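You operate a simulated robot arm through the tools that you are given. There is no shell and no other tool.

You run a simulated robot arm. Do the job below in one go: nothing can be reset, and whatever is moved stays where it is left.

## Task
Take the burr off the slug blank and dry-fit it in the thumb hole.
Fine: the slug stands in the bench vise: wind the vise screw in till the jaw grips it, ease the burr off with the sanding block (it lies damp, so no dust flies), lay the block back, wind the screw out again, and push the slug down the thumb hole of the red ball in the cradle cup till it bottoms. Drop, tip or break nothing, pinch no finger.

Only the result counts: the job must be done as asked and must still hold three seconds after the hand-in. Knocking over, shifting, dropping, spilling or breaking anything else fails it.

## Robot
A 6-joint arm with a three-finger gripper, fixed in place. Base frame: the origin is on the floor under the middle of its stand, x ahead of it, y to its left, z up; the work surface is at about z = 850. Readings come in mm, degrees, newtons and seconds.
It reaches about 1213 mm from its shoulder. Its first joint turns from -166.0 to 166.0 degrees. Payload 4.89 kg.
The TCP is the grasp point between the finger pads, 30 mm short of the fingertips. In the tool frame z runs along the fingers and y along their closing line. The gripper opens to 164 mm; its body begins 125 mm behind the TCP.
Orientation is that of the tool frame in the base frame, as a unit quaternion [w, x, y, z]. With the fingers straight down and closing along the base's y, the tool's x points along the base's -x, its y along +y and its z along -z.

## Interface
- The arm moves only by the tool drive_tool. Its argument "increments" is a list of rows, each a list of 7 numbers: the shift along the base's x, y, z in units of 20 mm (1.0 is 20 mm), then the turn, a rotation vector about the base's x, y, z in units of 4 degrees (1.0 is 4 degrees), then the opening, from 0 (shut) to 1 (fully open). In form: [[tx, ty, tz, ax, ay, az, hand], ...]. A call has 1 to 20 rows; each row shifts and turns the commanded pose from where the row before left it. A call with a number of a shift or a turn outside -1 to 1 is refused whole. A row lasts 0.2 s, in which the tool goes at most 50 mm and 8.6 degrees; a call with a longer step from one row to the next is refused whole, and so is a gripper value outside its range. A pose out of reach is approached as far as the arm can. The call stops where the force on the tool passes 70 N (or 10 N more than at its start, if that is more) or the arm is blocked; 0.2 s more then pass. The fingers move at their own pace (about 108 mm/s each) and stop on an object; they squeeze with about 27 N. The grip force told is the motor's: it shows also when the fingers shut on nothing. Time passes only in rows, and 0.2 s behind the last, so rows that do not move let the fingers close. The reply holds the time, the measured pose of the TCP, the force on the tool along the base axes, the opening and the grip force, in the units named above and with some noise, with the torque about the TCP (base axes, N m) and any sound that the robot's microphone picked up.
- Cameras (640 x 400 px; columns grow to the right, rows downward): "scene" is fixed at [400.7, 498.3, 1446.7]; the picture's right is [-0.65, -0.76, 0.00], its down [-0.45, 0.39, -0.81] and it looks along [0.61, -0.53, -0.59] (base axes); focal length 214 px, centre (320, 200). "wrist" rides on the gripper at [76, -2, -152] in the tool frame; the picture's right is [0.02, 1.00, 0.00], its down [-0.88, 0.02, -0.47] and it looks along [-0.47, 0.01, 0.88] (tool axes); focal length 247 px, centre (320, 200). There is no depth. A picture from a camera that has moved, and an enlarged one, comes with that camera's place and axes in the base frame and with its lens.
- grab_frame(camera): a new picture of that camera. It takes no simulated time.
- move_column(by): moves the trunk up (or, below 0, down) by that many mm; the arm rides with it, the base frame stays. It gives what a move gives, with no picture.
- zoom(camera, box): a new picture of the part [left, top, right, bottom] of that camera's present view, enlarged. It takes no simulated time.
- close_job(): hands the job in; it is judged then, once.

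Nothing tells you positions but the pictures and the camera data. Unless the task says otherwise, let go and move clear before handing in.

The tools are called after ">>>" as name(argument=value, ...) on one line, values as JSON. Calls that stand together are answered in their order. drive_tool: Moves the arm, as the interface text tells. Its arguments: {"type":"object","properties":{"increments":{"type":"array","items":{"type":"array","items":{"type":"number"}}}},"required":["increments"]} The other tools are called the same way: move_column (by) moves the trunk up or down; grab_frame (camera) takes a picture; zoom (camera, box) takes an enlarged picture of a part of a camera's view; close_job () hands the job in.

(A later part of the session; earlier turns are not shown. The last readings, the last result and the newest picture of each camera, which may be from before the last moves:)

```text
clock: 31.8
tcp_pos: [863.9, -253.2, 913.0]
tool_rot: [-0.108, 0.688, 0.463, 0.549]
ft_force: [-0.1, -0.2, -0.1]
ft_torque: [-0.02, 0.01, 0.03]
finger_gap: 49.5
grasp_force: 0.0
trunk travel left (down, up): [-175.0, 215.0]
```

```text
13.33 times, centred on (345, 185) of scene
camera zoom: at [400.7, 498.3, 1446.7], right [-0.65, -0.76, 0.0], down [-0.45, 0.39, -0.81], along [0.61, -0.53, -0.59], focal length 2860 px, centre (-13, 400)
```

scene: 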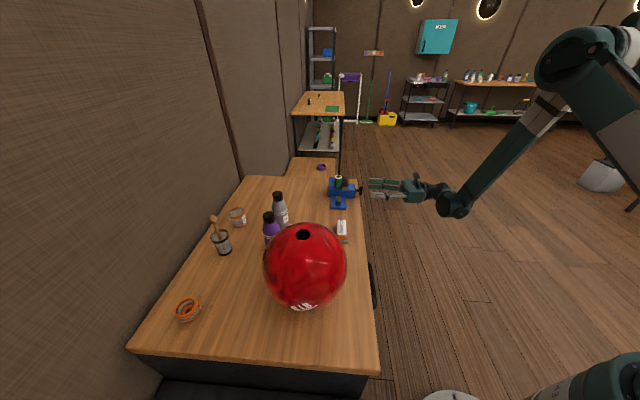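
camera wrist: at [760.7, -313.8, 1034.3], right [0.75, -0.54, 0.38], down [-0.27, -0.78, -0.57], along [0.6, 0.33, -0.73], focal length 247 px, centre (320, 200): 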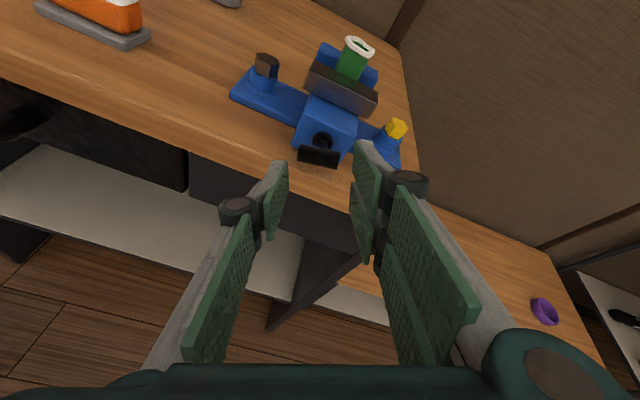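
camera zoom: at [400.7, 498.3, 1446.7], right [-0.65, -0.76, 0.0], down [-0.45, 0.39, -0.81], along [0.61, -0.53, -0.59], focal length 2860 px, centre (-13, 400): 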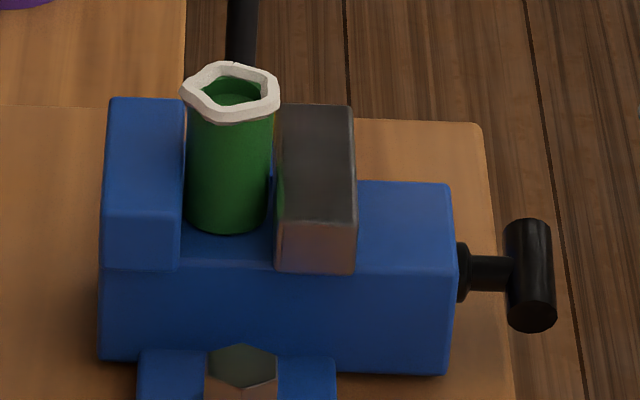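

>>> drive_tool(increments=[[0, 0, 0, -0.8195, -0.8195, 0.468, 0.3], [0, 0, 0, -0.8195, -0.8195, 0.468, 0.3], [0, 0, 0, -0.8195, -0.8195, 0.468, 0.3], [0, 0, 0, -0.8195, -0.8195, 0.468, 0.3], [0, 0, 0, -0.8195, -0.8195, 0.468, 0.3], [0, 0, 0, -0.8195, -0.8195, 0.468, 0.3], [0, 0, 0, -0.8195, -0.8195, 0.468, 0.3], [0, 0, 0, -0.8195, -0.8195, 0.468, 0.3], [0, 0, 0, -0.8195, -0.8195, 0.468, 0.3], [0, 0, 0, -0.8195, -0.8195, 0.468, 0.3], [0, 0, 0, -0.8195, -0.8195, 0.468, 0.3], [0, 0, 0, -0.8195, -0.8195, 0.468, 0.3], [0, 0, 0, -0.8195, -0.8195, 0.468, 0.3], [0, 0, 0, -0.8195, -0.8195, 0.468, 0.3], [0, 0, 0, -0.8195, -0.8195, 0.468, 0.3], [0, 0, 0, -0.8195, -0.8195, 0.468, 0.3], [0.05, 0.05, -0.4, 0.884, -0.884, 0, 0.3], [0.05, 0.05, -0.43, 0.884, -0.884, 0, 0.3]])

>>> grab_frame(camera="wrist")

>>> zoom(camera="scene", box=[320, 160, 420, 220])

```text
clock: 35.6
tcp_pos: [865.0, -252.5, 893.7]
tool_rot: [0.305, 0.214, 0.747, 0.551]
ft_force: [0.0, 0.3, 0.8]
ft_torque: [-0.12, 0.09, -0.19]
finger_gap: 49.1
grasp_force: 0.0
trunk travel left (down, up): [-175.0, 215.0]
```

```text
taken
camera wrist: at [704.1, -308.0, 909.0], right [-0.03, 0.32, 0.95], down [0.31, -0.9, 0.31], along [0.95, 0.3, -0.07], focal length 247 px, centre (320, 200)
```

wrist: 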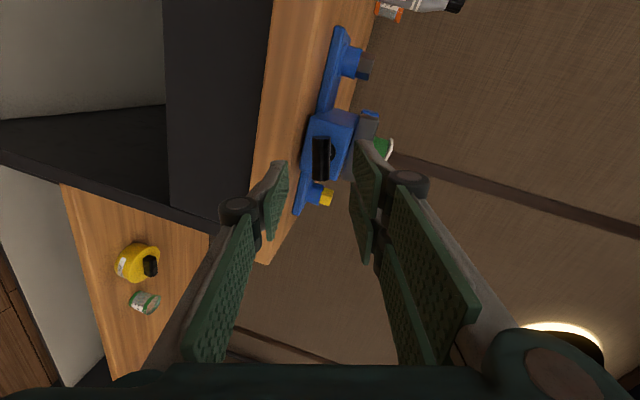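

```text
6.40 times, centred on (370, 190) of scene
camera zoom: at [400.7, 498.3, 1446.7], right [-0.65, -0.76, 0.0], down [-0.45, 0.39, -0.81], along [0.61, -0.53, -0.59], focal length 1373 px, centre (0, 264)
```

zoom: 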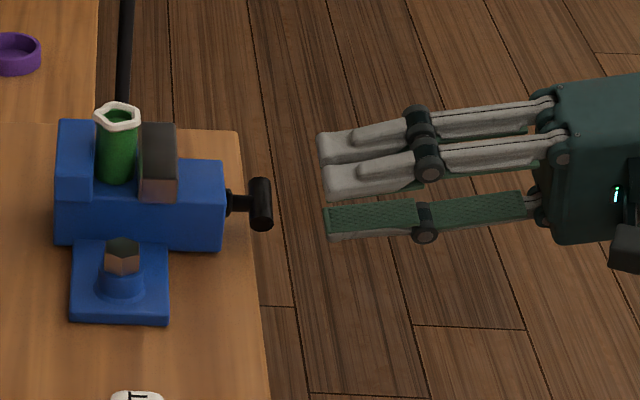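

>>> drive_tool(increments=[[0, 0, 0, 0, 0, 0, 0.22], [0.4175, 0.421, -0.0875, 0, 0, 0, 0.22], [0.4175, 0.421, -0.0875, 0, 0, 0, 0.22], [0.4175, 0.421, -0.0875, 0, 0, 0, 0.22], [0.4175, 0.421, -0.0875, 0, 0, 0, 0.22]])

>>> zoom(camera="wrist", box=[220, 60, 420, 260])

>>> zoom(camera="scene", box=[320, 160, 420, 220])

```text
clock: 36.8
tcp_pos: [900.4, -220.2, 888.0]
tool_rot: [0.303, 0.215, 0.747, 0.551]
ft_force: [0.3, -1.0, 0.1]
ft_torque: [0.04, 0.0, 0.02]
finger_gap: 36.5
grasp_force: 0.1
trunk travel left (down, up): [-175.0, 215.0]
```

```text
2.00 times, centred on (320, 160) of wrist
camera zoom: at [738.4, -276.1, 902.2], right [-0.03, 0.32, 0.95], down [0.31, -0.9, 0.31], along [0.95, 0.3, -0.07], focal length 494 px, centre (320, 280)
```

zoom: 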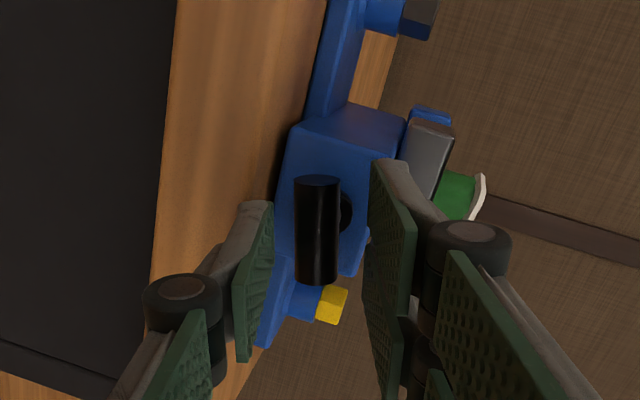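

```text
6.40 times, centred on (370, 190) of scene
camera zoom: at [400.7, 498.3, 1446.7], right [-0.65, -0.76, 0.0], down [-0.45, 0.39, -0.81], along [0.61, -0.53, -0.59], focal length 1373 px, centre (0, 264)
```

zoom: 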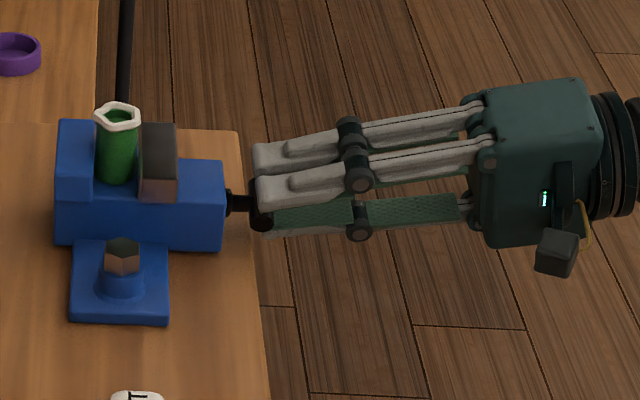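

>>> drive_tool(increments=[[-0.085, 0.085, -0.04, 0, 0, 0, 0.22], [0, 0, 0, 0, 0, 0, 0], [0, 0, 0, 0, 0, 0, 0], [0, 0, 0, 0, 0, 0, 0]])

>>> zoom(camera="scene", box=[320, 160, 420, 220])

```text
clock: 37.8
tcp_pos: [898.3, -217.6, 885.4]
tool_rot: [0.303, 0.216, 0.747, 0.551]
ft_force: [-7.9, -2.4, -21.7]
ft_torque: [-0.42, 0.5, 0.01]
finger_gap: 17.7
grasp_force: 44.9
trunk travel left (down, up): [-175.0, 215.0]
```

```text
6.40 times, centred on (370, 190) of scene
camera zoom: at [400.7, 498.3, 1446.7], right [-0.65, -0.76, 0.0], down [-0.45, 0.39, -0.81], along [0.61, -0.53, -0.59], focal length 1373 px, centre (0, 264)
```

zoom: 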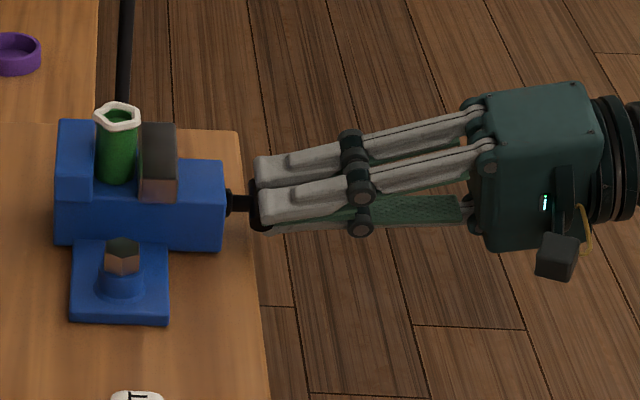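

>>> drive_tool(increments=[[0, 0, -0.08, 0, 0, 0, 0], [0, 0, 0, 0.8646, 0.8646, -0.26, 0], [0, 0, 0, 0.8646, 0.8646, -0.26, 0], [0, 0, 0, 0.8646, 0.8646, -0.26, 0], [0, 0, 0, 0.8646, 0.8646, -0.26, 0], [0, 0, 0, 0.8646, 0.8646, -0.26, 0], [0, 0, 0, 0.8646, 0.8646, -0.26, 0]])

>>> zoom(camera="scene", box=[325, 170, 365, 200])

```text
clock: 39.4
tcp_pos: [897.3, -216.5, 886.2]
tool_rot: [0.151, 0.401, 0.665, 0.611]
ft_force: [9.7, -16.0, 19.1]
ft_torque: [0.41, -0.63, 0.51]
finger_gap: 18.0
grasp_force: 44.9
trunk travel left (down, up): [-175.0, 215.0]
```

```text
13.33 times, centred on (345, 185) of scene
camera zoom: at [400.7, 498.3, 1446.7], right [-0.65, -0.76, 0.0], down [-0.45, 0.39, -0.81], along [0.61, -0.53, -0.59], focal length 2860 px, centre (-13, 400)
```

zoom: 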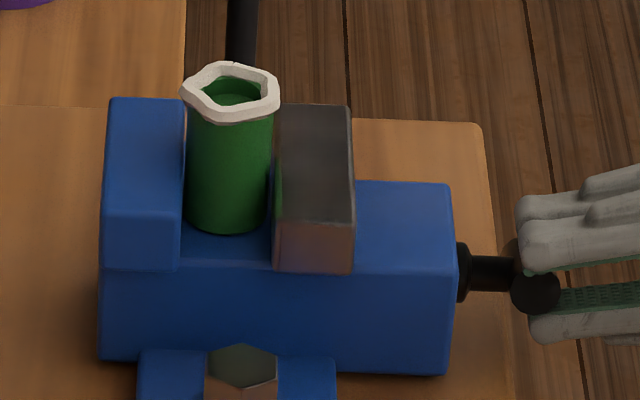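

>>> drive_tool(increments=[[0, 0, 0, 0.8646, 0.8646, -0.26, 0], [0, 0, 0, 0.8646, 0.8646, -0.26, 0]])

>>> zoom(camera="scene", box=[325, 170, 365, 200])

```text
clock: 40.0
tcp_pos: [897.1, -217.1, 886.5]
tool_rot: [0.098, 0.458, 0.628, 0.622]
ft_force: [23.3, -13.4, 27.6]
ft_torque: [0.66, -1.0, 0.3]
finger_gap: 18.1
grasp_force: 45.0
trunk travel left (down, up): [-175.0, 215.0]
```

```text
13.33 times, centred on (345, 185) of scene
camera zoom: at [400.7, 498.3, 1446.7], right [-0.65, -0.76, 0.0], down [-0.45, 0.39, -0.81], along [0.61, -0.53, -0.59], focal length 2860 px, centre (-13, 400)
```

zoom: 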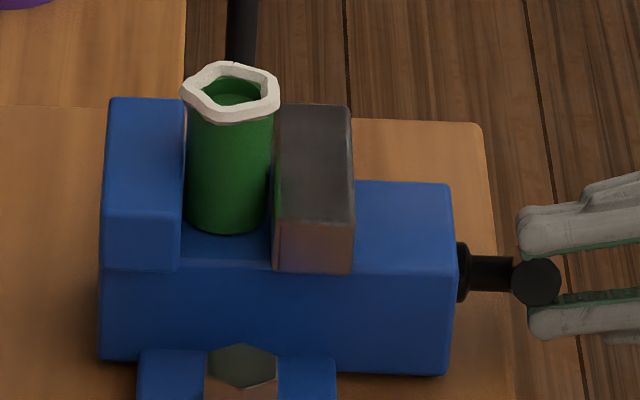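

>>> drive_tool(increments=[[0.05, -0.05, 0.09, 0, 0, 0, 0], [0, 0, 0, 0.8646, 0.8646, -0.26, 0], [0, 0, 0, 0.8646, 0.8646, -0.26, 0]])

>>> zoom(camera="scene", box=[325, 170, 365, 200])

>>> zoom(camera="wrist", box=[270, 60, 430, 220])

```text
clock: 40.8
tcp_pos: [899.0, -217.0, 887.2]
tool_rot: [0.041, 0.511, 0.586, 0.627]
ft_force: [-19.7, 4.5, -13.2]
ft_torque: [0.22, -0.07, 1.36]
finger_gap: 17.9
grasp_force: 45.1
trunk travel left (down, up): [-175.0, 215.0]
```

```text
13.33 times, centred on (345, 185) of scene
camera zoom: at [400.7, 498.3, 1446.7], right [-0.65, -0.76, 0.0], down [-0.45, 0.39, -0.81], along [0.61, -0.53, -0.59], focal length 2860 px, centre (-13, 400)
```

zoom: 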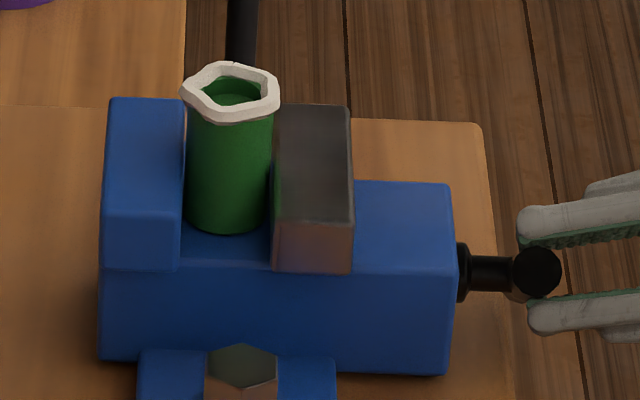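

```text
2.50 times, centred on (350, 140) of wrist
camera zoom: at [755.4, -272.7, 963.9], right [0.54, -0.29, 0.79], down [0.1, -0.91, -0.41], along [0.84, 0.3, -0.46], focal length 617 px, centre (245, 350)
```

zoom: 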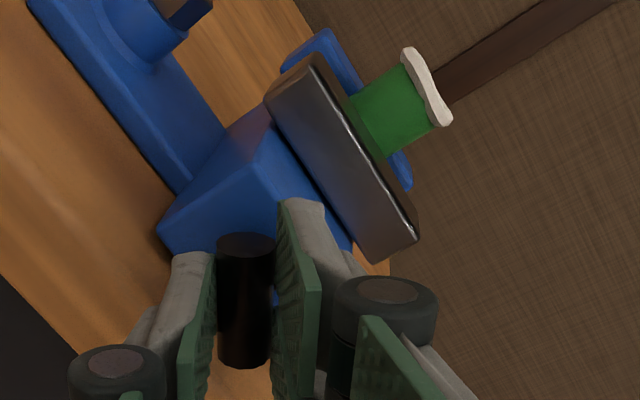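

>>> drive_tool(increments=[[0, 0, -0.03, 0.8646, 0.8646, -0.26, 0], [0, 0, -0.03, 0.8646, 0.8646, -0.26, 0]])

>>> zoom(camera="scene", box=[330, 172, 350, 187])

>>> zoom(camera="wrist", box=[270, 60, 430, 220])

```text
clock: 41.4
tcp_pos: [899.0, -216.8, 885.5]
tool_rot: [-0.014, 0.559, 0.54, 0.629]
ft_force: [-27.0, 14.6, -11.0]
ft_torque: [0.43, -0.14, 1.57]
finger_gap: 17.6
grasp_force: 45.5
trunk travel left (down, up): [-175.0, 215.0]
```

```text
16.00 times, centred on (340, 180) of scene
camera zoom: at [400.7, 498.3, 1446.7], right [-0.65, -0.76, 0.0], down [-0.45, 0.39, -0.81], along [0.61, -0.53, -0.59], focal length 3432 px, centre (0, 528)
```

zoom: 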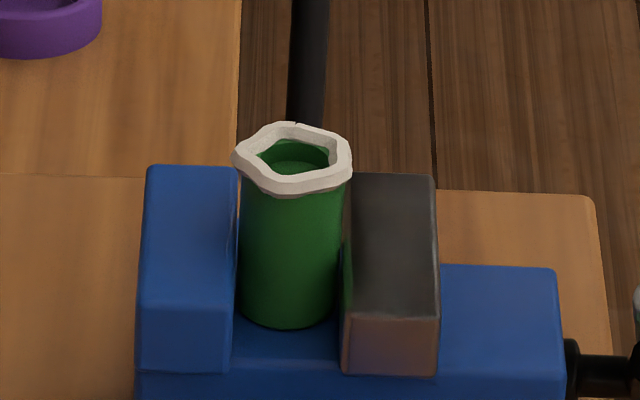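

```text
2.50 times, centred on (350, 140) of wrist
camera zoom: at [763.2, -277.5, 973.5], right [0.61, -0.41, 0.68], down [0.01, -0.85, -0.52], along [0.79, 0.33, -0.52], focal length 617 px, centre (245, 350)
```

zoom: 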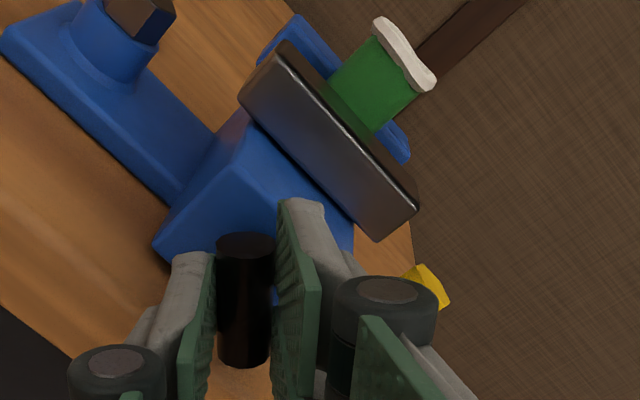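

>>> drive_tool(increments=[[-0.055, 0.055, -0.02, 0, 0, 0, 0], [0, 0, 0, 0.8646, 0.8646, -0.26, 0], [0, 0, 0, 0.8646, 0.8646, -0.26, 0], [0, 0, 0, 0.8646, 0.8646, -0.26, 0]])

>>> zoom(camera="scene", box=[330, 172, 350, 187])

```text
clock: 42.4
tcp_pos: [898.6, -217.3, 887.4]
tool_rot: [-0.093, 0.626, 0.46, 0.623]
ft_force: [10.0, 3.6, 14.7]
ft_torque: [0.73, -0.81, 0.27]
finger_gap: 17.9
grasp_force: 45.0
trunk travel left (down, up): [-175.0, 215.0]
```

```text
16.00 times, centred on (340, 180) of scene
camera zoom: at [400.7, 498.3, 1446.7], right [-0.65, -0.76, 0.0], down [-0.45, 0.39, -0.81], along [0.61, -0.53, -0.59], focal length 3432 px, centre (0, 528)
```

zoom: 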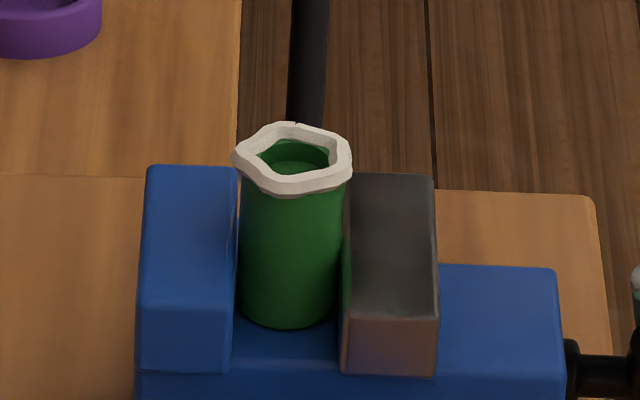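

>>> drive_tool(increments=[[0, 0, 0, 0.8646, 0.8646, -0.26, 0], [0, 0, 0, 0.8646, 0.8646, -0.26, 0], [0, 0, 0, 0.8646, 0.8646, -0.26, 0], [0, 0, 0, 0.8646, 0.8646, -0.26, 0]])

>>> zoom(camera="scene", box=[330, 172, 350, 187])

>>> zoom(camera="wrist", box=[250, 20, 450, 220])

```text
clock: 43.4
tcp_pos: [898.4, -219.1, 886.6]
tool_rot: [-0.2, 0.696, 0.343, 0.597]
ft_force: [50.9, -13.1, 42.3]
ft_torque: [0.62, -1.05, -1.04]
finger_gap: 17.8
grasp_force: 44.3
trunk travel left (down, up): [-175.0, 215.0]
```

```text
16.00 times, centred on (340, 180) of scene
camera zoom: at [400.7, 498.3, 1446.7], right [-0.65, -0.76, 0.0], down [-0.45, 0.39, -0.81], along [0.61, -0.53, -0.59], focal length 3432 px, centre (0, 528)
```

zoom: 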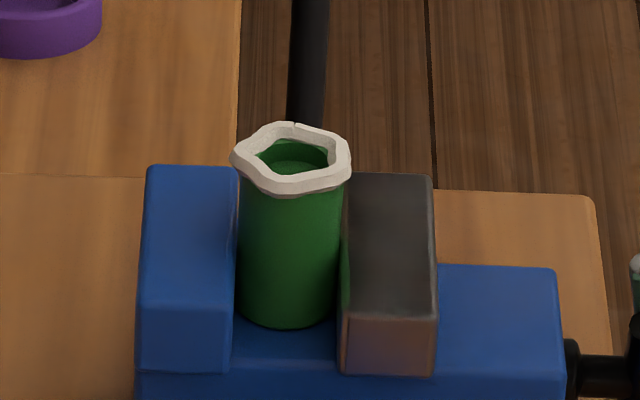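

```text
2.00 times, centred on (350, 120) of wrist
camera zoom: at [795.3, -304.3, 992.8], right [0.72, -0.68, 0.15], down [-0.36, -0.55, -0.75], along [0.59, 0.49, -0.64], focal length 494 px, centre (260, 360)
```

zoom: 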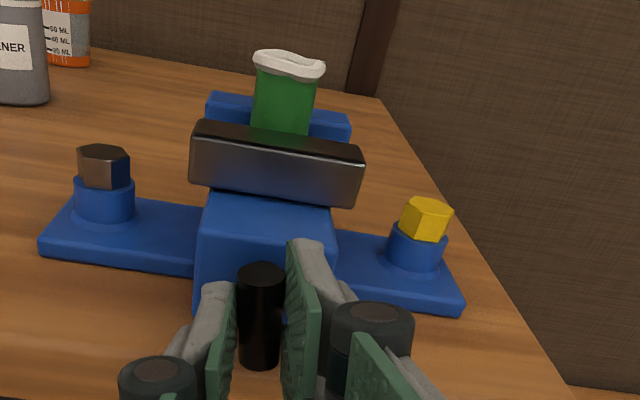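

The jaw has now reached the slug and nudged it against the fixed jaw. I'll relieve the side load and turn a little more to firm the grip.

>>> drive_tool(increments=[[0.14, -0.07, 0.09, 0, 0, 0, 0], [0, 0, 0, 0, 0, 0, 0]])

```text
clock: 44.0
tcp_pos: [899.3, -217.5, 886.2]
tool_rot: [-0.201, 0.696, 0.345, 0.596]
ft_force: [5.9, -12.5, 8.1]
ft_torque: [0.06, -0.21, -0.3]
finger_gap: 17.8
grasp_force: 44.6
trunk travel left (down, up): [-175.0, 215.0]
```

>>> drive_tool(increments=[[0, 0, 0, 0.8646, 0.8646, -0.26, 0], [0, 0, 0, 0.8646, 0.8646, -0.26, 0]])

>>> zoom(camera="scene", box=[330, 172, 350, 187])

```text
clock: 44.6
tcp_pos: [898.6, -219.1, 885.5]
tool_rot: [-0.253, 0.723, 0.285, 0.576]
ft_force: [-12.3, -12.3, -1.4]
ft_torque: [-0.47, 0.49, 0.13]
finger_gap: 17.7
grasp_force: 44.8
trunk travel left (down, up): [-175.0, 215.0]
```

```text
16.00 times, centred on (340, 180) of scene
camera zoom: at [400.7, 498.3, 1446.7], right [-0.65, -0.76, 0.0], down [-0.45, 0.39, -0.81], along [0.61, -0.53, -0.59], focal length 3432 px, centre (0, 528)
```

zoom: 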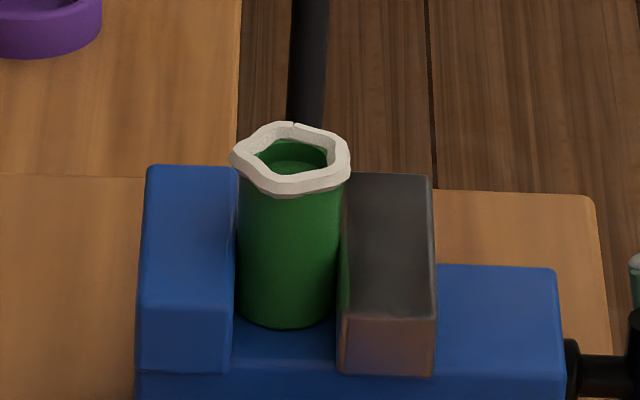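

>>> drive_tool(increments=[[0, 0, 0, 0.8646, 0.8646, -0.26, 0], [0, 0, 0, 0.8646, 0.8646, -0.26, 0]])

>>> zoom(camera="scene", box=[330, 172, 350, 187])

```text
clock: 45.2
tcp_pos: [899.0, -218.8, 886.3]
tool_rot: [-0.302, 0.745, 0.219, 0.552]
ft_force: [-27.9, -9.0, -20.0]
ft_torque: [-0.65, 0.81, 0.55]
finger_gap: 18.0
grasp_force: 45.0
trunk travel left (down, up): [-175.0, 215.0]
```

```text
16.00 times, centred on (340, 180) of scene
camera zoom: at [400.7, 498.3, 1446.7], right [-0.65, -0.76, 0.0], down [-0.45, 0.39, -0.81], along [0.61, -0.53, -0.59], focal length 3432 px, centre (0, 528)
```

zoom: 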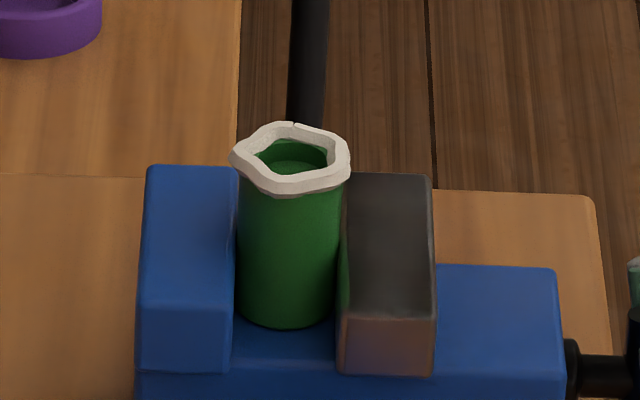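

>>> drive_tool(increments=[[-0.02, 0, -0.05, 0.8646, 0.8646, -0.26, 0], [0, 0, 0, 0.8646, 0.8646, -0.26, 0], [0, 0, 0, 0.8646, 0.8646, -0.26, 0]])

>>> zoom(camera="scene", box=[330, 172, 350, 187])

>>> zoom(camera="wrist", box=[250, 20, 450, 220])

```text
clock: 46.0
tcp_pos: [900.2, -217.3, 886.9]
tool_rot: [-0.372, 0.767, 0.12, 0.509]
ft_force: [-18.7, -1.0, 0.3]
ft_torque: [-0.43, 0.49, 0.68]
finger_gap: 17.7
grasp_force: 45.3
trunk travel left (down, up): [-175.0, 215.0]
```

```text
16.00 times, centred on (340, 180) of scene
camera zoom: at [400.7, 498.3, 1446.7], right [-0.65, -0.76, 0.0], down [-0.45, 0.39, -0.81], along [0.61, -0.53, -0.59], focal length 3432 px, centre (0, 528)
```

zoom: 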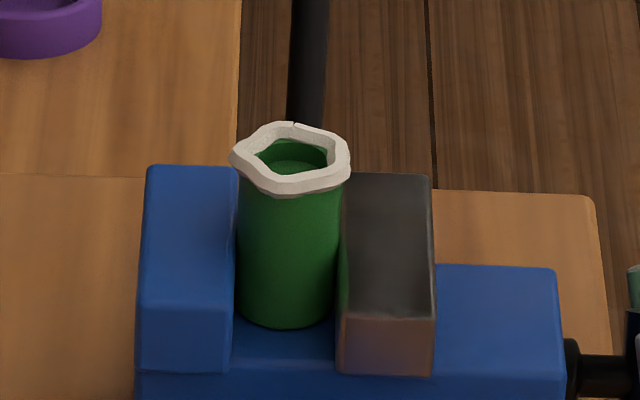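

```text
2.00 times, centred on (350, 120) of wrist
camera zoom: at [828.0, -337.6, 986.1], right [0.57, -0.7, -0.43], down [-0.72, -0.17, -0.68], along [0.4, 0.69, -0.6], focal length 494 px, centre (260, 360)
```

zoom: 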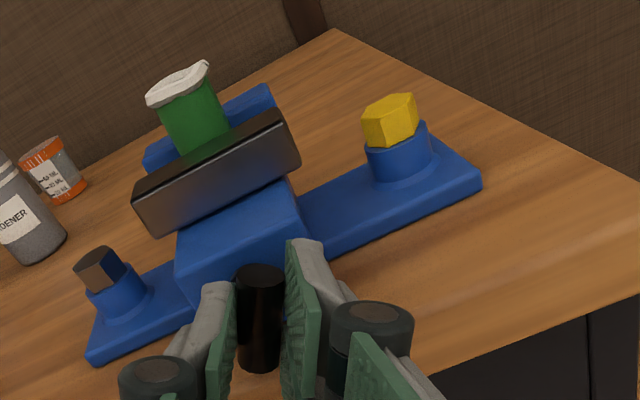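

>>> drive_tool(increments=[[-0.02, 0, 0, 0.8646, 0.8646, -0.26, 0], [0, 0, 0, 0.8646, 0.8646, -0.26, 0], [0, 0, 0, 0.8646, 0.8646, -0.26, 0]])

>>> zoom(camera="scene", box=[330, 172, 350, 187])

```text
clock: 46.8
tcp_pos: [900.6, -217.8, 885.7]
tool_rot: [-0.435, 0.777, 0.018, 0.456]
ft_force: [15.1, -0.4, 9.7]
ft_torque: [-0.27, 0.17, 0.31]
finger_gap: 17.7
grasp_force: 45.5
trunk travel left (down, up): [-175.0, 215.0]
```

```text
16.00 times, centred on (340, 180) of scene
camera zoom: at [400.7, 498.3, 1446.7], right [-0.65, -0.76, 0.0], down [-0.45, 0.39, -0.81], along [0.61, -0.53, -0.59], focal length 3432 px, centre (0, 528)
```

zoom: 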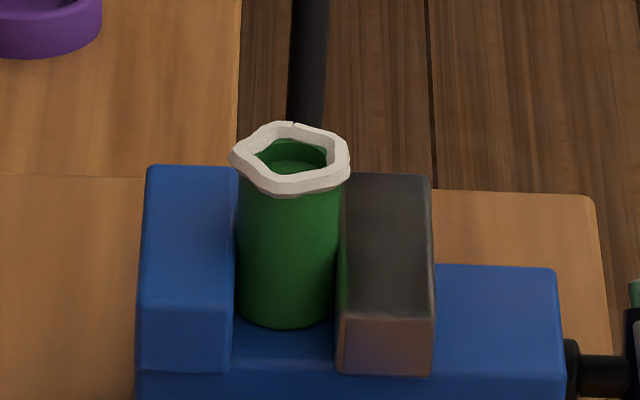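

>>> drive_tool(increments=[[0, 0, 0, 0.8646, 0.8646, -0.26, 0], [0, 0, 0, 0.8646, 0.8646, -0.26, 0], [0, 0, 0, 0.8646, 0.8646, -0.26, 0], [0, 0, 0, 0.8646, 0.8646, -0.26, 0]])

>>> zoom(camera="scene", box=[330, 172, 350, 187])

>>> zoom(camera="wrist", box=[250, 20, 450, 220])

```text
clock: 47.8
tcp_pos: [901.1, -217.8, 885.0]
tool_rot: [-0.507, 0.768, -0.117, 0.373]
ft_force: [5.4, -9.9, 2.9]
ft_torque: [-0.3, 0.17, 0.55]
finger_gap: 17.6
grasp_force: 45.0
trunk travel left (down, up): [-175.0, 215.0]
```

```text
16.00 times, centred on (340, 180) of scene
camera zoom: at [400.7, 498.3, 1446.7], right [-0.65, -0.76, 0.0], down [-0.45, 0.39, -0.81], along [0.61, -0.53, -0.59], focal length 3432 px, centre (0, 528)
```

zoom: 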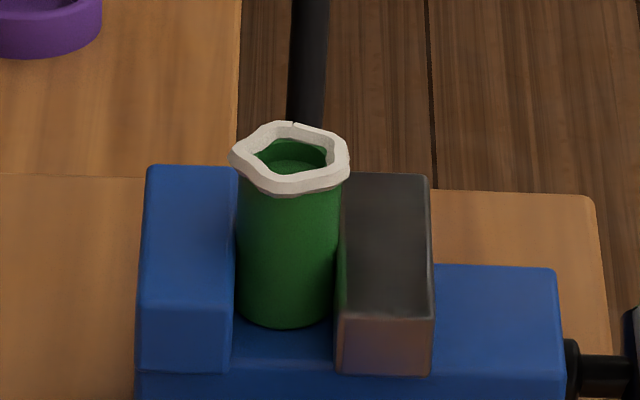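

```text
2.00 times, centred on (350, 120) of wrist
camera zoom: at [846.5, -365.8, 954.4], right [0.21, -0.47, -0.86], down [-0.93, 0.16, -0.32], along [0.28, 0.87, -0.41], focal length 494 px, centre (260, 360)
```

zoom: 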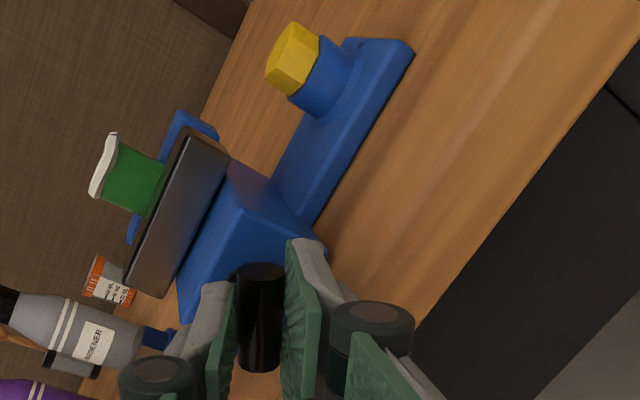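

>>> zoom(camera="scene", box=[335, 176, 345, 184])

>>> zoom(camera="wrist", box=[285, 60, 335, 120])

```text
16.00 times, centred on (340, 180) of scene
camera zoom: at [400.7, 498.3, 1446.7], right [-0.65, -0.76, 0.0], down [-0.45, 0.39, -0.81], along [0.61, -0.53, -0.59], focal length 3432 px, centre (0, 520)
```

zoom: 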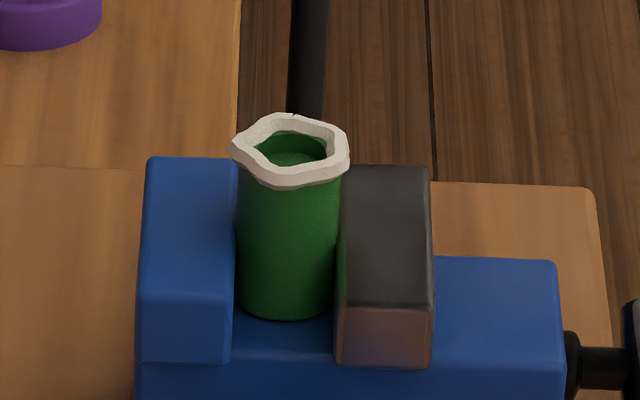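

```text
6.67 times, centred on (310, 90) of wrist
camera zoom: at [846.5, -365.8, 954.4], right [0.21, -0.47, -0.86], down [-0.93, 0.16, -0.32], along [0.28, 0.87, -0.41], focal length 1646 px, centre (387, 933)
```

zoom: 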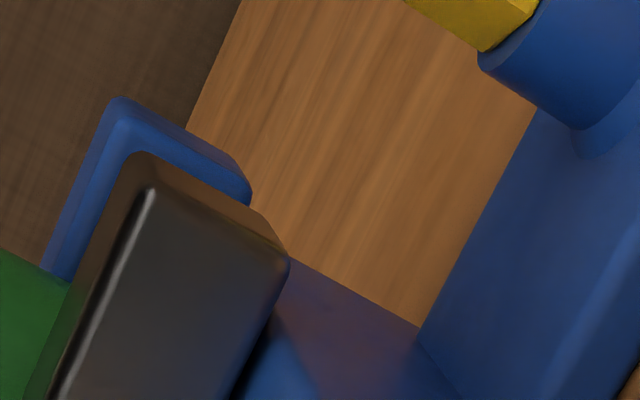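

>>> drive_tool(increments=[[0, 0, 0, 0.8646, 0.8646, -0.26, 0], [0, 0, 0, 0.8646, 0.8646, -0.26, 0]])

>>> zoom(camera="scene", box=[335, 176, 345, 184])

```text
clock: 48.4
tcp_pos: [899.8, -217.3, 885.9]
tool_rot: [-0.537, 0.755, -0.184, 0.328]
ft_force: [15.0, -5.9, -6.3]
ft_torque: [-0.41, 0.23, 0.62]
finger_gap: 17.7
grasp_force: 45.1
trunk travel left (down, up): [-175.0, 215.0]
```

```text
16.00 times, centred on (340, 180) of scene
camera zoom: at [400.7, 498.3, 1446.7], right [-0.65, -0.76, 0.0], down [-0.45, 0.39, -0.81], along [0.61, -0.53, -0.59], focal length 3432 px, centre (0, 520)
```

zoom: 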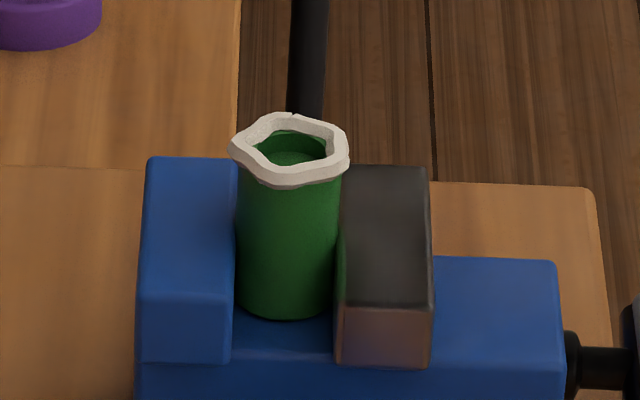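

No clear clamping torque yet, and the wrist is near its limit again. I'll release, back out, turn back 180° and take another stroke.

>>> drive_tool(increments=[[0, 0, 0, 0, 0, 0, 0.22], [0, 0, 0, 0, 0, 0, 0.22], [-0.346, -0.346, 0.104, 0, 0, 0, 0.22], [-0.346, -0.346, 0.104, 0, 0, 0, 0.22], [-0.346, -0.346, 0.104, 0, 0, 0, 0.22], [-0.346, -0.346, 0.104, 0, 0, 0, 0.22], [-0.346, -0.346, 0.104, 0, 0, 0, 0.22]])

>>> zoom(camera="scene", box=[325, 170, 365, 200])

```text
clock: 50.0
tcp_pos: [864.8, -252.4, 898.6]
tool_rot: [-0.537, 0.755, -0.184, 0.329]
ft_force: [0.2, -0.7, -0.4]
ft_torque: [0.02, -0.02, 0.0]
finger_gap: 35.8
grasp_force: 0.0
trunk travel left (down, up): [-175.0, 215.0]
```

```text
13.33 times, centred on (345, 185) of scene
camera zoom: at [400.7, 498.3, 1446.7], right [-0.65, -0.76, 0.0], down [-0.45, 0.39, -0.81], along [0.61, -0.53, -0.59], focal length 2860 px, centre (-13, 400)
```

zoom: 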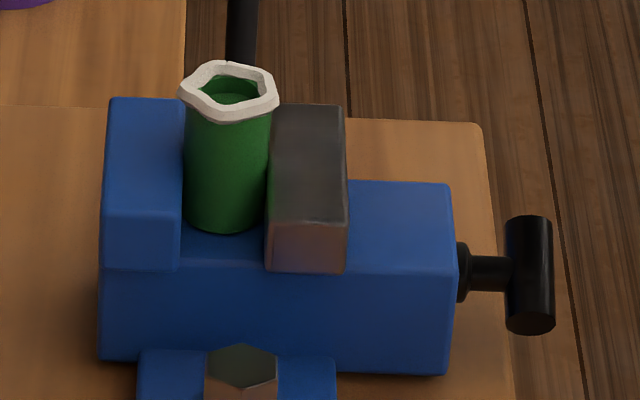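

>>> drive_tool(increments=[[0, 0, 0, -0.8646, -0.8646, 0.26, 0.22], [0, 0, 0, -0.8646, -0.8646, 0.26, 0.22], [0, 0, 0, -0.8646, -0.8646, 0.26, 0.22], [0, 0, 0, -0.8646, -0.8646, 0.26, 0.22], [0, 0, 0, -0.8646, -0.8646, 0.26, 0.22], [0, 0, 0, -0.8646, -0.8646, 0.26, 0.22], [0, 0, 0, -0.8646, -0.8646, 0.26, 0.22], [0, 0, 0, -0.8646, -0.8646, 0.26, 0.22], [0, 0, 0, -0.8646, -0.8646, 0.26, 0.22], [0, 0, 0, -0.8646, -0.8646, 0.26, 0.22], [0, 0, 0, -0.8646, -0.8646, 0.26, 0.22], [0, 0, 0, -0.8646, -0.8646, 0.26, 0.22], [0, 0, 0, -0.8646, -0.8646, 0.26, 0.22], [0, 0, 0, -0.8646, -0.8646, 0.26, 0.22], [0, 0, 0, -0.8646, -0.8646, 0.26, 0.22], [0, 0, 0, -0.8646, -0.8646, 0.26, 0.22], [0, 0, 0, -0.8646, -0.8646, 0.26, 0.22], [0, 0, 0, -0.8646, -0.8646, 0.26, 0.22], [0, 0, 0, -0.8646, -0.8646, 0.26, 0.22], [0, 0, 0, -0.8646, -0.8646, 0.26, 0.22]])

>>> drive_tool(increments=[[0, 0, 0, -0.8646, -0.8646, 0.26, 0.22], [0, 0, 0, -0.8646, -0.8646, 0.26, 0.22], [0, 0, 0, -0.8646, -0.8646, 0.26, 0.22], [0, 0, 0, -0.8646, -0.8646, 0.26, 0.22], [0, 0, 0, -0.8646, -0.8646, 0.26, 0.22], [0, 0, 0, -0.8646, -0.8646, 0.26, 0.22], [0, 0, 0, -0.8646, -0.8646, 0.26, 0.22], [0, 0, 0, -0.8646, -0.8646, 0.26, 0.22], [0, 0, 0, -0.8646, -0.8646, 0.26, 0.22], [0, 0, 0, -0.8646, -0.8646, 0.26, 0.22], [0, 0, 0, -0.8646, -0.8646, 0.26, 0.22], [0, 0, 0, -0.8646, -0.8646, 0.26, 0.22], [0, 0, 0, -0.8646, -0.8646, 0.26, 0.22], [0, 0, 0, -0.8646, -0.8646, 0.26, 0.22], [0, 0, 0, -0.8646, -0.8646, 0.26, 0.22], [0, 0, 0, -0.8646, -0.8646, 0.26, 0.22]])

>>> zoom(camera="wrist", box=[220, 60, 420, 260])

```text
clock: 54.2
tcp_pos: [865.1, -252.8, 894.9]
tool_rot: [-0.094, 0.625, 0.462, 0.623]
ft_force: [-0.5, 0.1, -0.2]
ft_torque: [0.04, 0.02, 0.02]
finger_gap: 36.1
grasp_force: 0.0
trunk travel left (down, up): [-175.0, 215.0]
```

```text
clock: 57.6
tcp_pos: [865.3, -252.8, 898.5]
tool_rot: [0.328, 0.182, 0.756, 0.536]
ft_force: [0.4, -0.3, 0.0]
ft_torque: [-0.01, 0.05, 0.02]
finger_gap: 36.1
grasp_force: 0.1
trunk travel left (down, up): [-175.0, 215.0]
```

```text
2.00 times, centred on (320, 160) of wrist
camera zoom: at [703.9, -311.0, 905.5], right [-0.09, 0.37, 0.92], down [0.3, -0.87, 0.38], along [0.95, 0.32, -0.03], focal length 494 px, centre (320, 280)
```

zoom: 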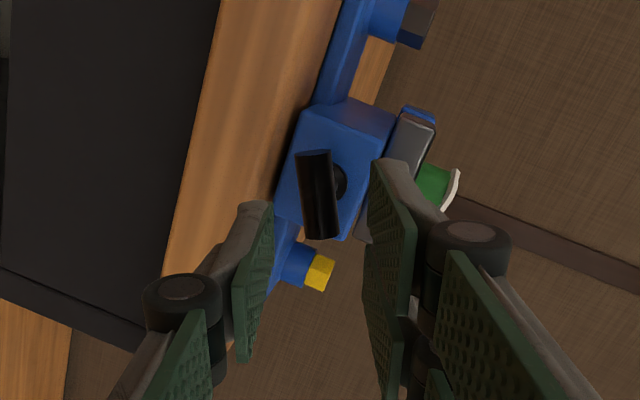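

>>> drive_tool(increments=[[0, 0, 0, -0.8646, -0.8646, 0.26, 0.22], [0.346, 0.346, -0.104, 0, 0, 0, 0.22], [0.346, 0.346, -0.104, 0, 0, 0, 0.22], [0.346, 0.346, -0.104, 0, 0, 0, 0.22], [0.346, 0.346, -0.104, 0, 0, 0, 0.22], [0.346, 0.346, -0.104, 0, 0, 0, 0.22]])

>>> zoom(camera="wrist", box=[220, 60, 420, 260])

```text
clock: 59.0
tcp_pos: [898.0, -218.7, 885.6]
tool_rot: [0.351, 0.149, 0.763, 0.523]
ft_force: [-1.3, 0.0, 0.0]
ft_torque: [-0.01, -0.01, -0.01]
finger_gap: 36.0
grasp_force: 0.0
trunk travel left (down, up): [-175.0, 215.0]
```

```text
2.00 times, centred on (320, 160) of wrist
camera zoom: at [739.3, -280.0, 889.3], right [-0.15, 0.42, 0.89], down [0.29, -0.84, 0.45], along [0.94, 0.33, 0.0], focal length 494 px, centre (320, 280)
```

zoom: 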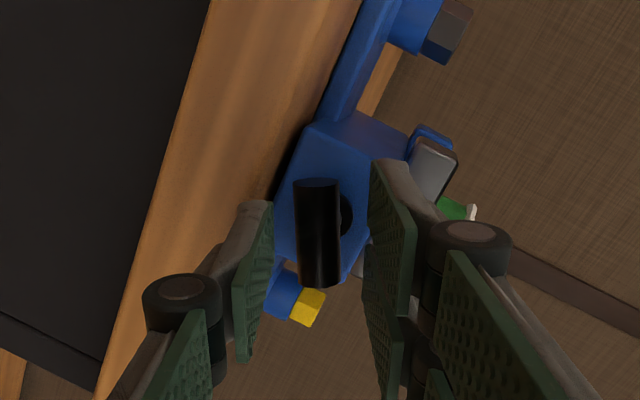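

Well aligned. Close and continue winding, checking the twist torque.

>>> drive_tool(increments=[[0, 0, 0, 0, 0, 0, 0], [0, 0, 0, 0, 0, 0, 0], [0, 0, 0, 0, 0, 0, 0]])

>>> drive_tool(increments=[[0, 0, 0, 0.8646, 0.8646, -0.26, 0], [0, 0, 0, 0.8646, 0.8646, -0.26, 0], [0, 0, 0, 0.8646, 0.8646, -0.26, 0]])

>>> zoom(camera="scene", box=[325, 170, 365, 200])

```text
clock: 59.8
tcp_pos: [898.9, -218.7, 885.8]
tool_rot: [0.35, 0.148, 0.763, 0.523]
ft_force: [-4.7, -0.9, -17.1]
ft_torque: [-0.25, 0.25, -0.2]
finger_gap: 17.7
grasp_force: 45.1
trunk travel left (down, up): [-175.0, 215.0]
```

```text
clock: 60.6
tcp_pos: [900.6, -218.5, 884.7]
tool_rot: [0.279, 0.248, 0.736, 0.564]
ft_force: [-5.1, -7.6, -8.3]
ft_torque: [-0.34, 0.32, 1.2]
finger_gap: 17.8
grasp_force: 45.6
trunk travel left (down, up): [-175.0, 215.0]
```

```text
13.33 times, centred on (345, 185) of scene
camera zoom: at [400.7, 498.3, 1446.7], right [-0.65, -0.76, 0.0], down [-0.45, 0.39, -0.81], along [0.61, -0.53, -0.59], focal length 2860 px, centre (-13, 400)
```

zoom: 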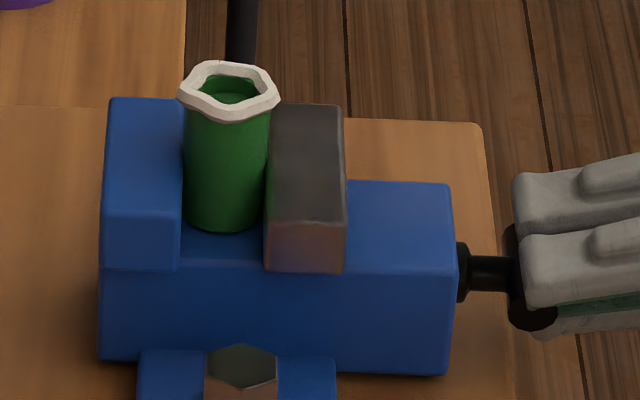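

>>> drive_tool(increments=[[0, 0, 0, 0.8646, 0.8646, -0.26, 0], [0, 0, 0, 0.8646, 0.8646, -0.26, 0], [0, 0, 0, 0.8646, 0.8646, -0.26, 0], [0, 0, 0, 0.8646, 0.8646, -0.26, 0]])

>>> zoom(camera="scene", box=[335, 176, 345, 184])

>>> zoom(camera="wrist", box=[220, 60, 420, 260])

```text
clock: 61.6
tcp_pos: [900.7, -217.7, 885.1]
tool_rot: [0.177, 0.372, 0.683, 0.604]
ft_force: [-5.1, -9.7, -11.5]
ft_torque: [-0.15, 0.09, 0.85]
finger_gap: 17.5
grasp_force: 45.0
trunk travel left (down, up): [-175.0, 215.0]
```

```text
16.00 times, centred on (340, 180) of scene
camera zoom: at [400.7, 498.3, 1446.7], right [-0.65, -0.76, 0.0], down [-0.45, 0.39, -0.81], along [0.61, -0.53, -0.59], focal length 3432 px, centre (0, 520)
```

zoom: 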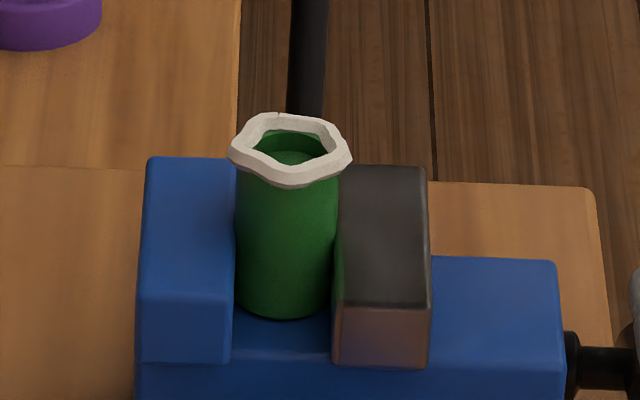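

```text
2.00 times, centred on (320, 160) of wrist
camera zoom: at [743.4, -268.7, 932.5], right [0.28, 0.01, 0.96], down [0.26, -0.96, -0.07], along [0.92, 0.27, -0.27], focal length 494 px, centre (320, 280)
```

zoom: 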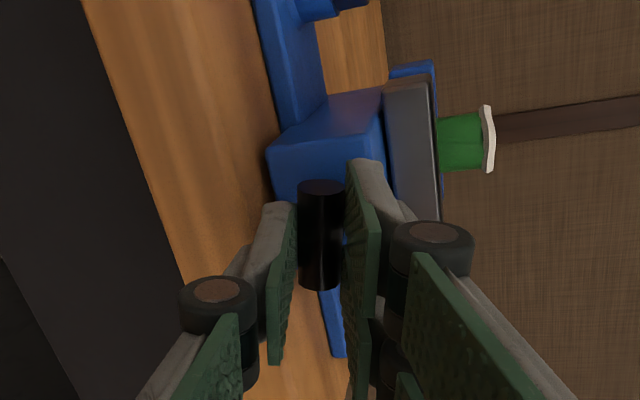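

>>> drive_tool(increments=[[0, 0, 0, 0.8646, 0.8646, -0.26, 0], [0, 0, 0, 0.8646, 0.8646, -0.26, 0], [0, 0, 0, 0.8646, 0.8646, -0.26, 0]])

>>> zoom(camera="scene", box=[335, 176, 345, 184])

```text
clock: 62.4
tcp_pos: [899.0, -217.9, 885.7]
tool_rot: [0.096, 0.458, 0.627, 0.622]
ft_force: [19.1, 4.1, -10.0]
ft_torque: [0.17, -0.35, 0.77]
finger_gap: 17.9
grasp_force: 45.2
trunk travel left (down, up): [-175.0, 215.0]
```

```text
16.00 times, centred on (340, 180) of scene
camera zoom: at [400.7, 498.3, 1446.7], right [-0.65, -0.76, 0.0], down [-0.45, 0.39, -0.81], along [0.61, -0.53, -0.59], focal length 3432 px, centre (0, 520)
```

zoom: 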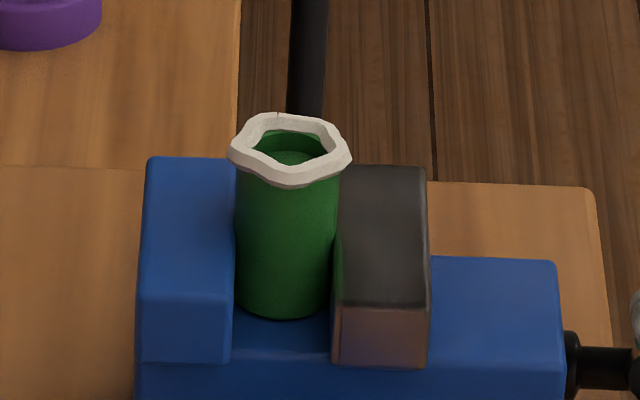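

>>> drive_tool(increments=[[0, 0, 0, 0.8646, 0.8646, -0.26, 0], [0, 0, 0, 0.8646, 0.8646, -0.26, 0], [0, 0, 0, 0.8646, 0.8646, -0.26, 0]])

>>> zoom(camera="scene", box=[335, 176, 345, 184])

>>> zoom(camera="wrist", box=[220, 60, 420, 260])

```text
clock: 63.2
tcp_pos: [898.8, -217.4, 885.4]
tool_rot: [0.013, 0.536, 0.563, 0.629]
ft_force: [12.1, 13.8, 1.8]
ft_torque: [0.52, -0.64, 0.85]
finger_gap: 17.9
grasp_force: 44.9
trunk travel left (down, up): [-175.0, 215.0]
```

```text
16.00 times, centred on (340, 180) of scene
camera zoom: at [400.7, 498.3, 1446.7], right [-0.65, -0.76, 0.0], down [-0.45, 0.39, -0.81], along [0.61, -0.53, -0.59], focal length 3432 px, centre (0, 520)
```

zoom: 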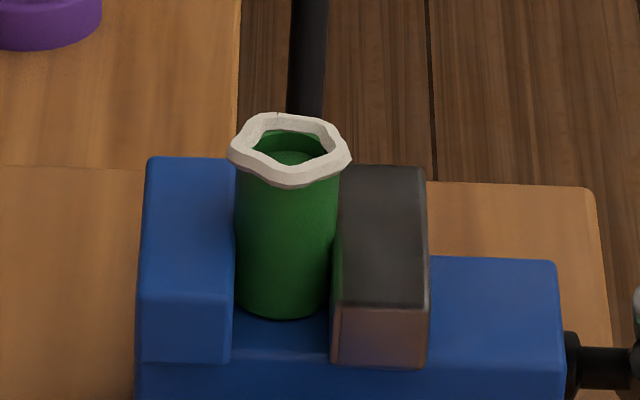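

```text
2.00 times, centred on (320, 160) of wrist
camera zoom: at [760.3, -275.7, 967.3], right [0.58, -0.35, 0.74], down [0.06, -0.88, -0.47], along [0.82, 0.31, -0.49], focal length 494 px, centre (320, 280)
```

zoom: 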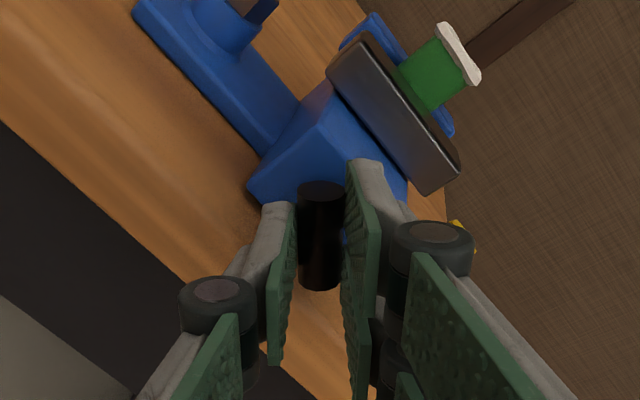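

>>> drive_tool(increments=[[0, 0, 0, 0.8646, 0.8646, -0.26, 0], [0, 0, 0, 0.8646, 0.8646, -0.26, 0], [0, 0, 0, 0.8646, 0.8646, -0.26, 0], [0, 0, 0, 0.8646, 0.8646, -0.26, 0]])

>>> zoom(camera="scene", box=[335, 176, 345, 184])

>>> zoom(camera="wrist", box=[220, 60, 420, 260])

```text
clock: 64.2
tcp_pos: [898.9, -218.0, 885.8]
tool_rot: [-0.094, 0.626, 0.461, 0.622]
ft_force: [-20.5, 4.9, -17.4]
ft_torque: [0.12, -0.07, 0.88]
finger_gap: 17.7
grasp_force: 44.7
trunk travel left (down, up): [-175.0, 215.0]
```

```text
16.00 times, centred on (340, 180) of scene
camera zoom: at [400.7, 498.3, 1446.7], right [-0.65, -0.76, 0.0], down [-0.45, 0.39, -0.81], along [0.61, -0.53, -0.59], focal length 3432 px, centre (0, 520)
```

zoom: 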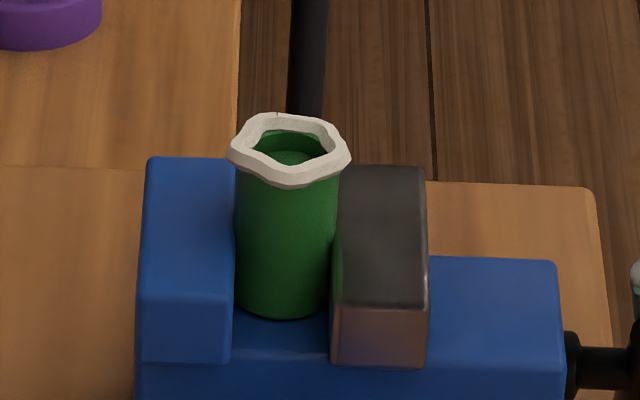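

```text
2.00 times, centred on (320, 160) of wrist
camera zoom: at [777.2, -287.9, 983.9], right [0.69, -0.55, 0.47], down [-0.14, -0.74, -0.66], along [0.71, 0.39, -0.59], focal length 494 px, centre (320, 280)
```

zoom: 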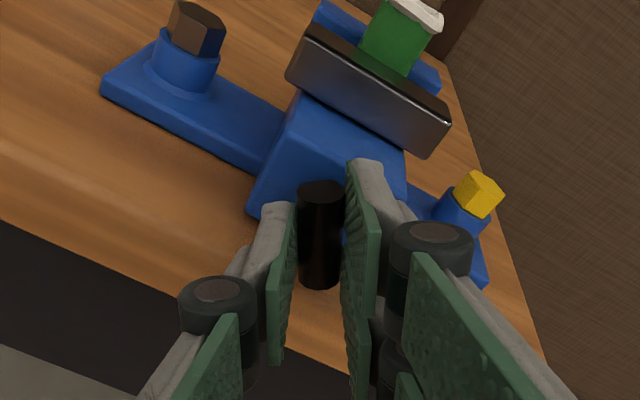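

>>> drive_tool(increments=[[-0.03, 0.01, -0.03, 0.8646, 0.8646, -0.26, 0], [0, 0, 0, 0.8646, 0.8646, -0.26, 0], [0, 0, 0, 0.8646, 0.8646, -0.26, 0], [0, 0, 0, 0.8646, 0.8646, -0.26, 0]])

>>> zoom(camera="scene", box=[335, 176, 345, 184])

>>> zoom(camera="wrist", box=[220, 20, 420, 220])

```text
clock: 65.2
tcp_pos: [899.5, -217.9, 885.6]
tool_rot: [-0.201, 0.696, 0.345, 0.596]
ft_force: [-1.0, 7.0, -5.3]
ft_torque: [0.17, -0.31, 0.28]
finger_gap: 17.5
grasp_force: 44.5
trunk travel left (down, up): [-175.0, 215.0]
```

```text
16.00 times, centred on (340, 180) of scene
camera zoom: at [400.7, 498.3, 1446.7], right [-0.65, -0.76, 0.0], down [-0.45, 0.39, -0.81], along [0.61, -0.53, -0.59], focal length 3432 px, centre (0, 520)
```

zoom: 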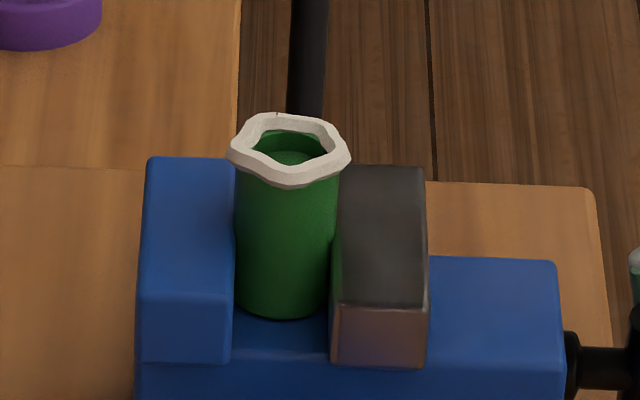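

```text
2.00 times, centred on (320, 120) of wrist
camera zoom: at [796.0, -304.5, 992.2], right [0.72, -0.68, 0.15], down [-0.36, -0.55, -0.75], along [0.59, 0.49, -0.64], focal length 494 px, centre (320, 360)
```

zoom: 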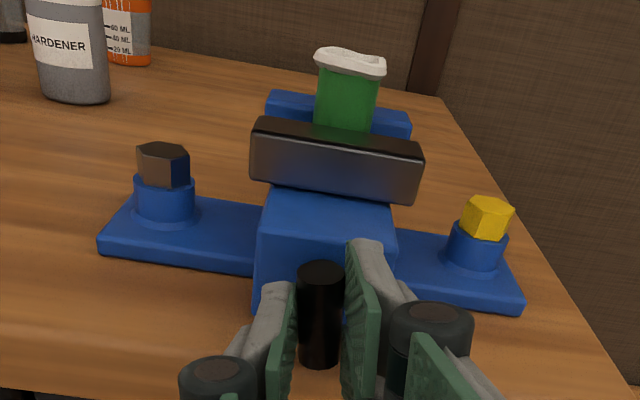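

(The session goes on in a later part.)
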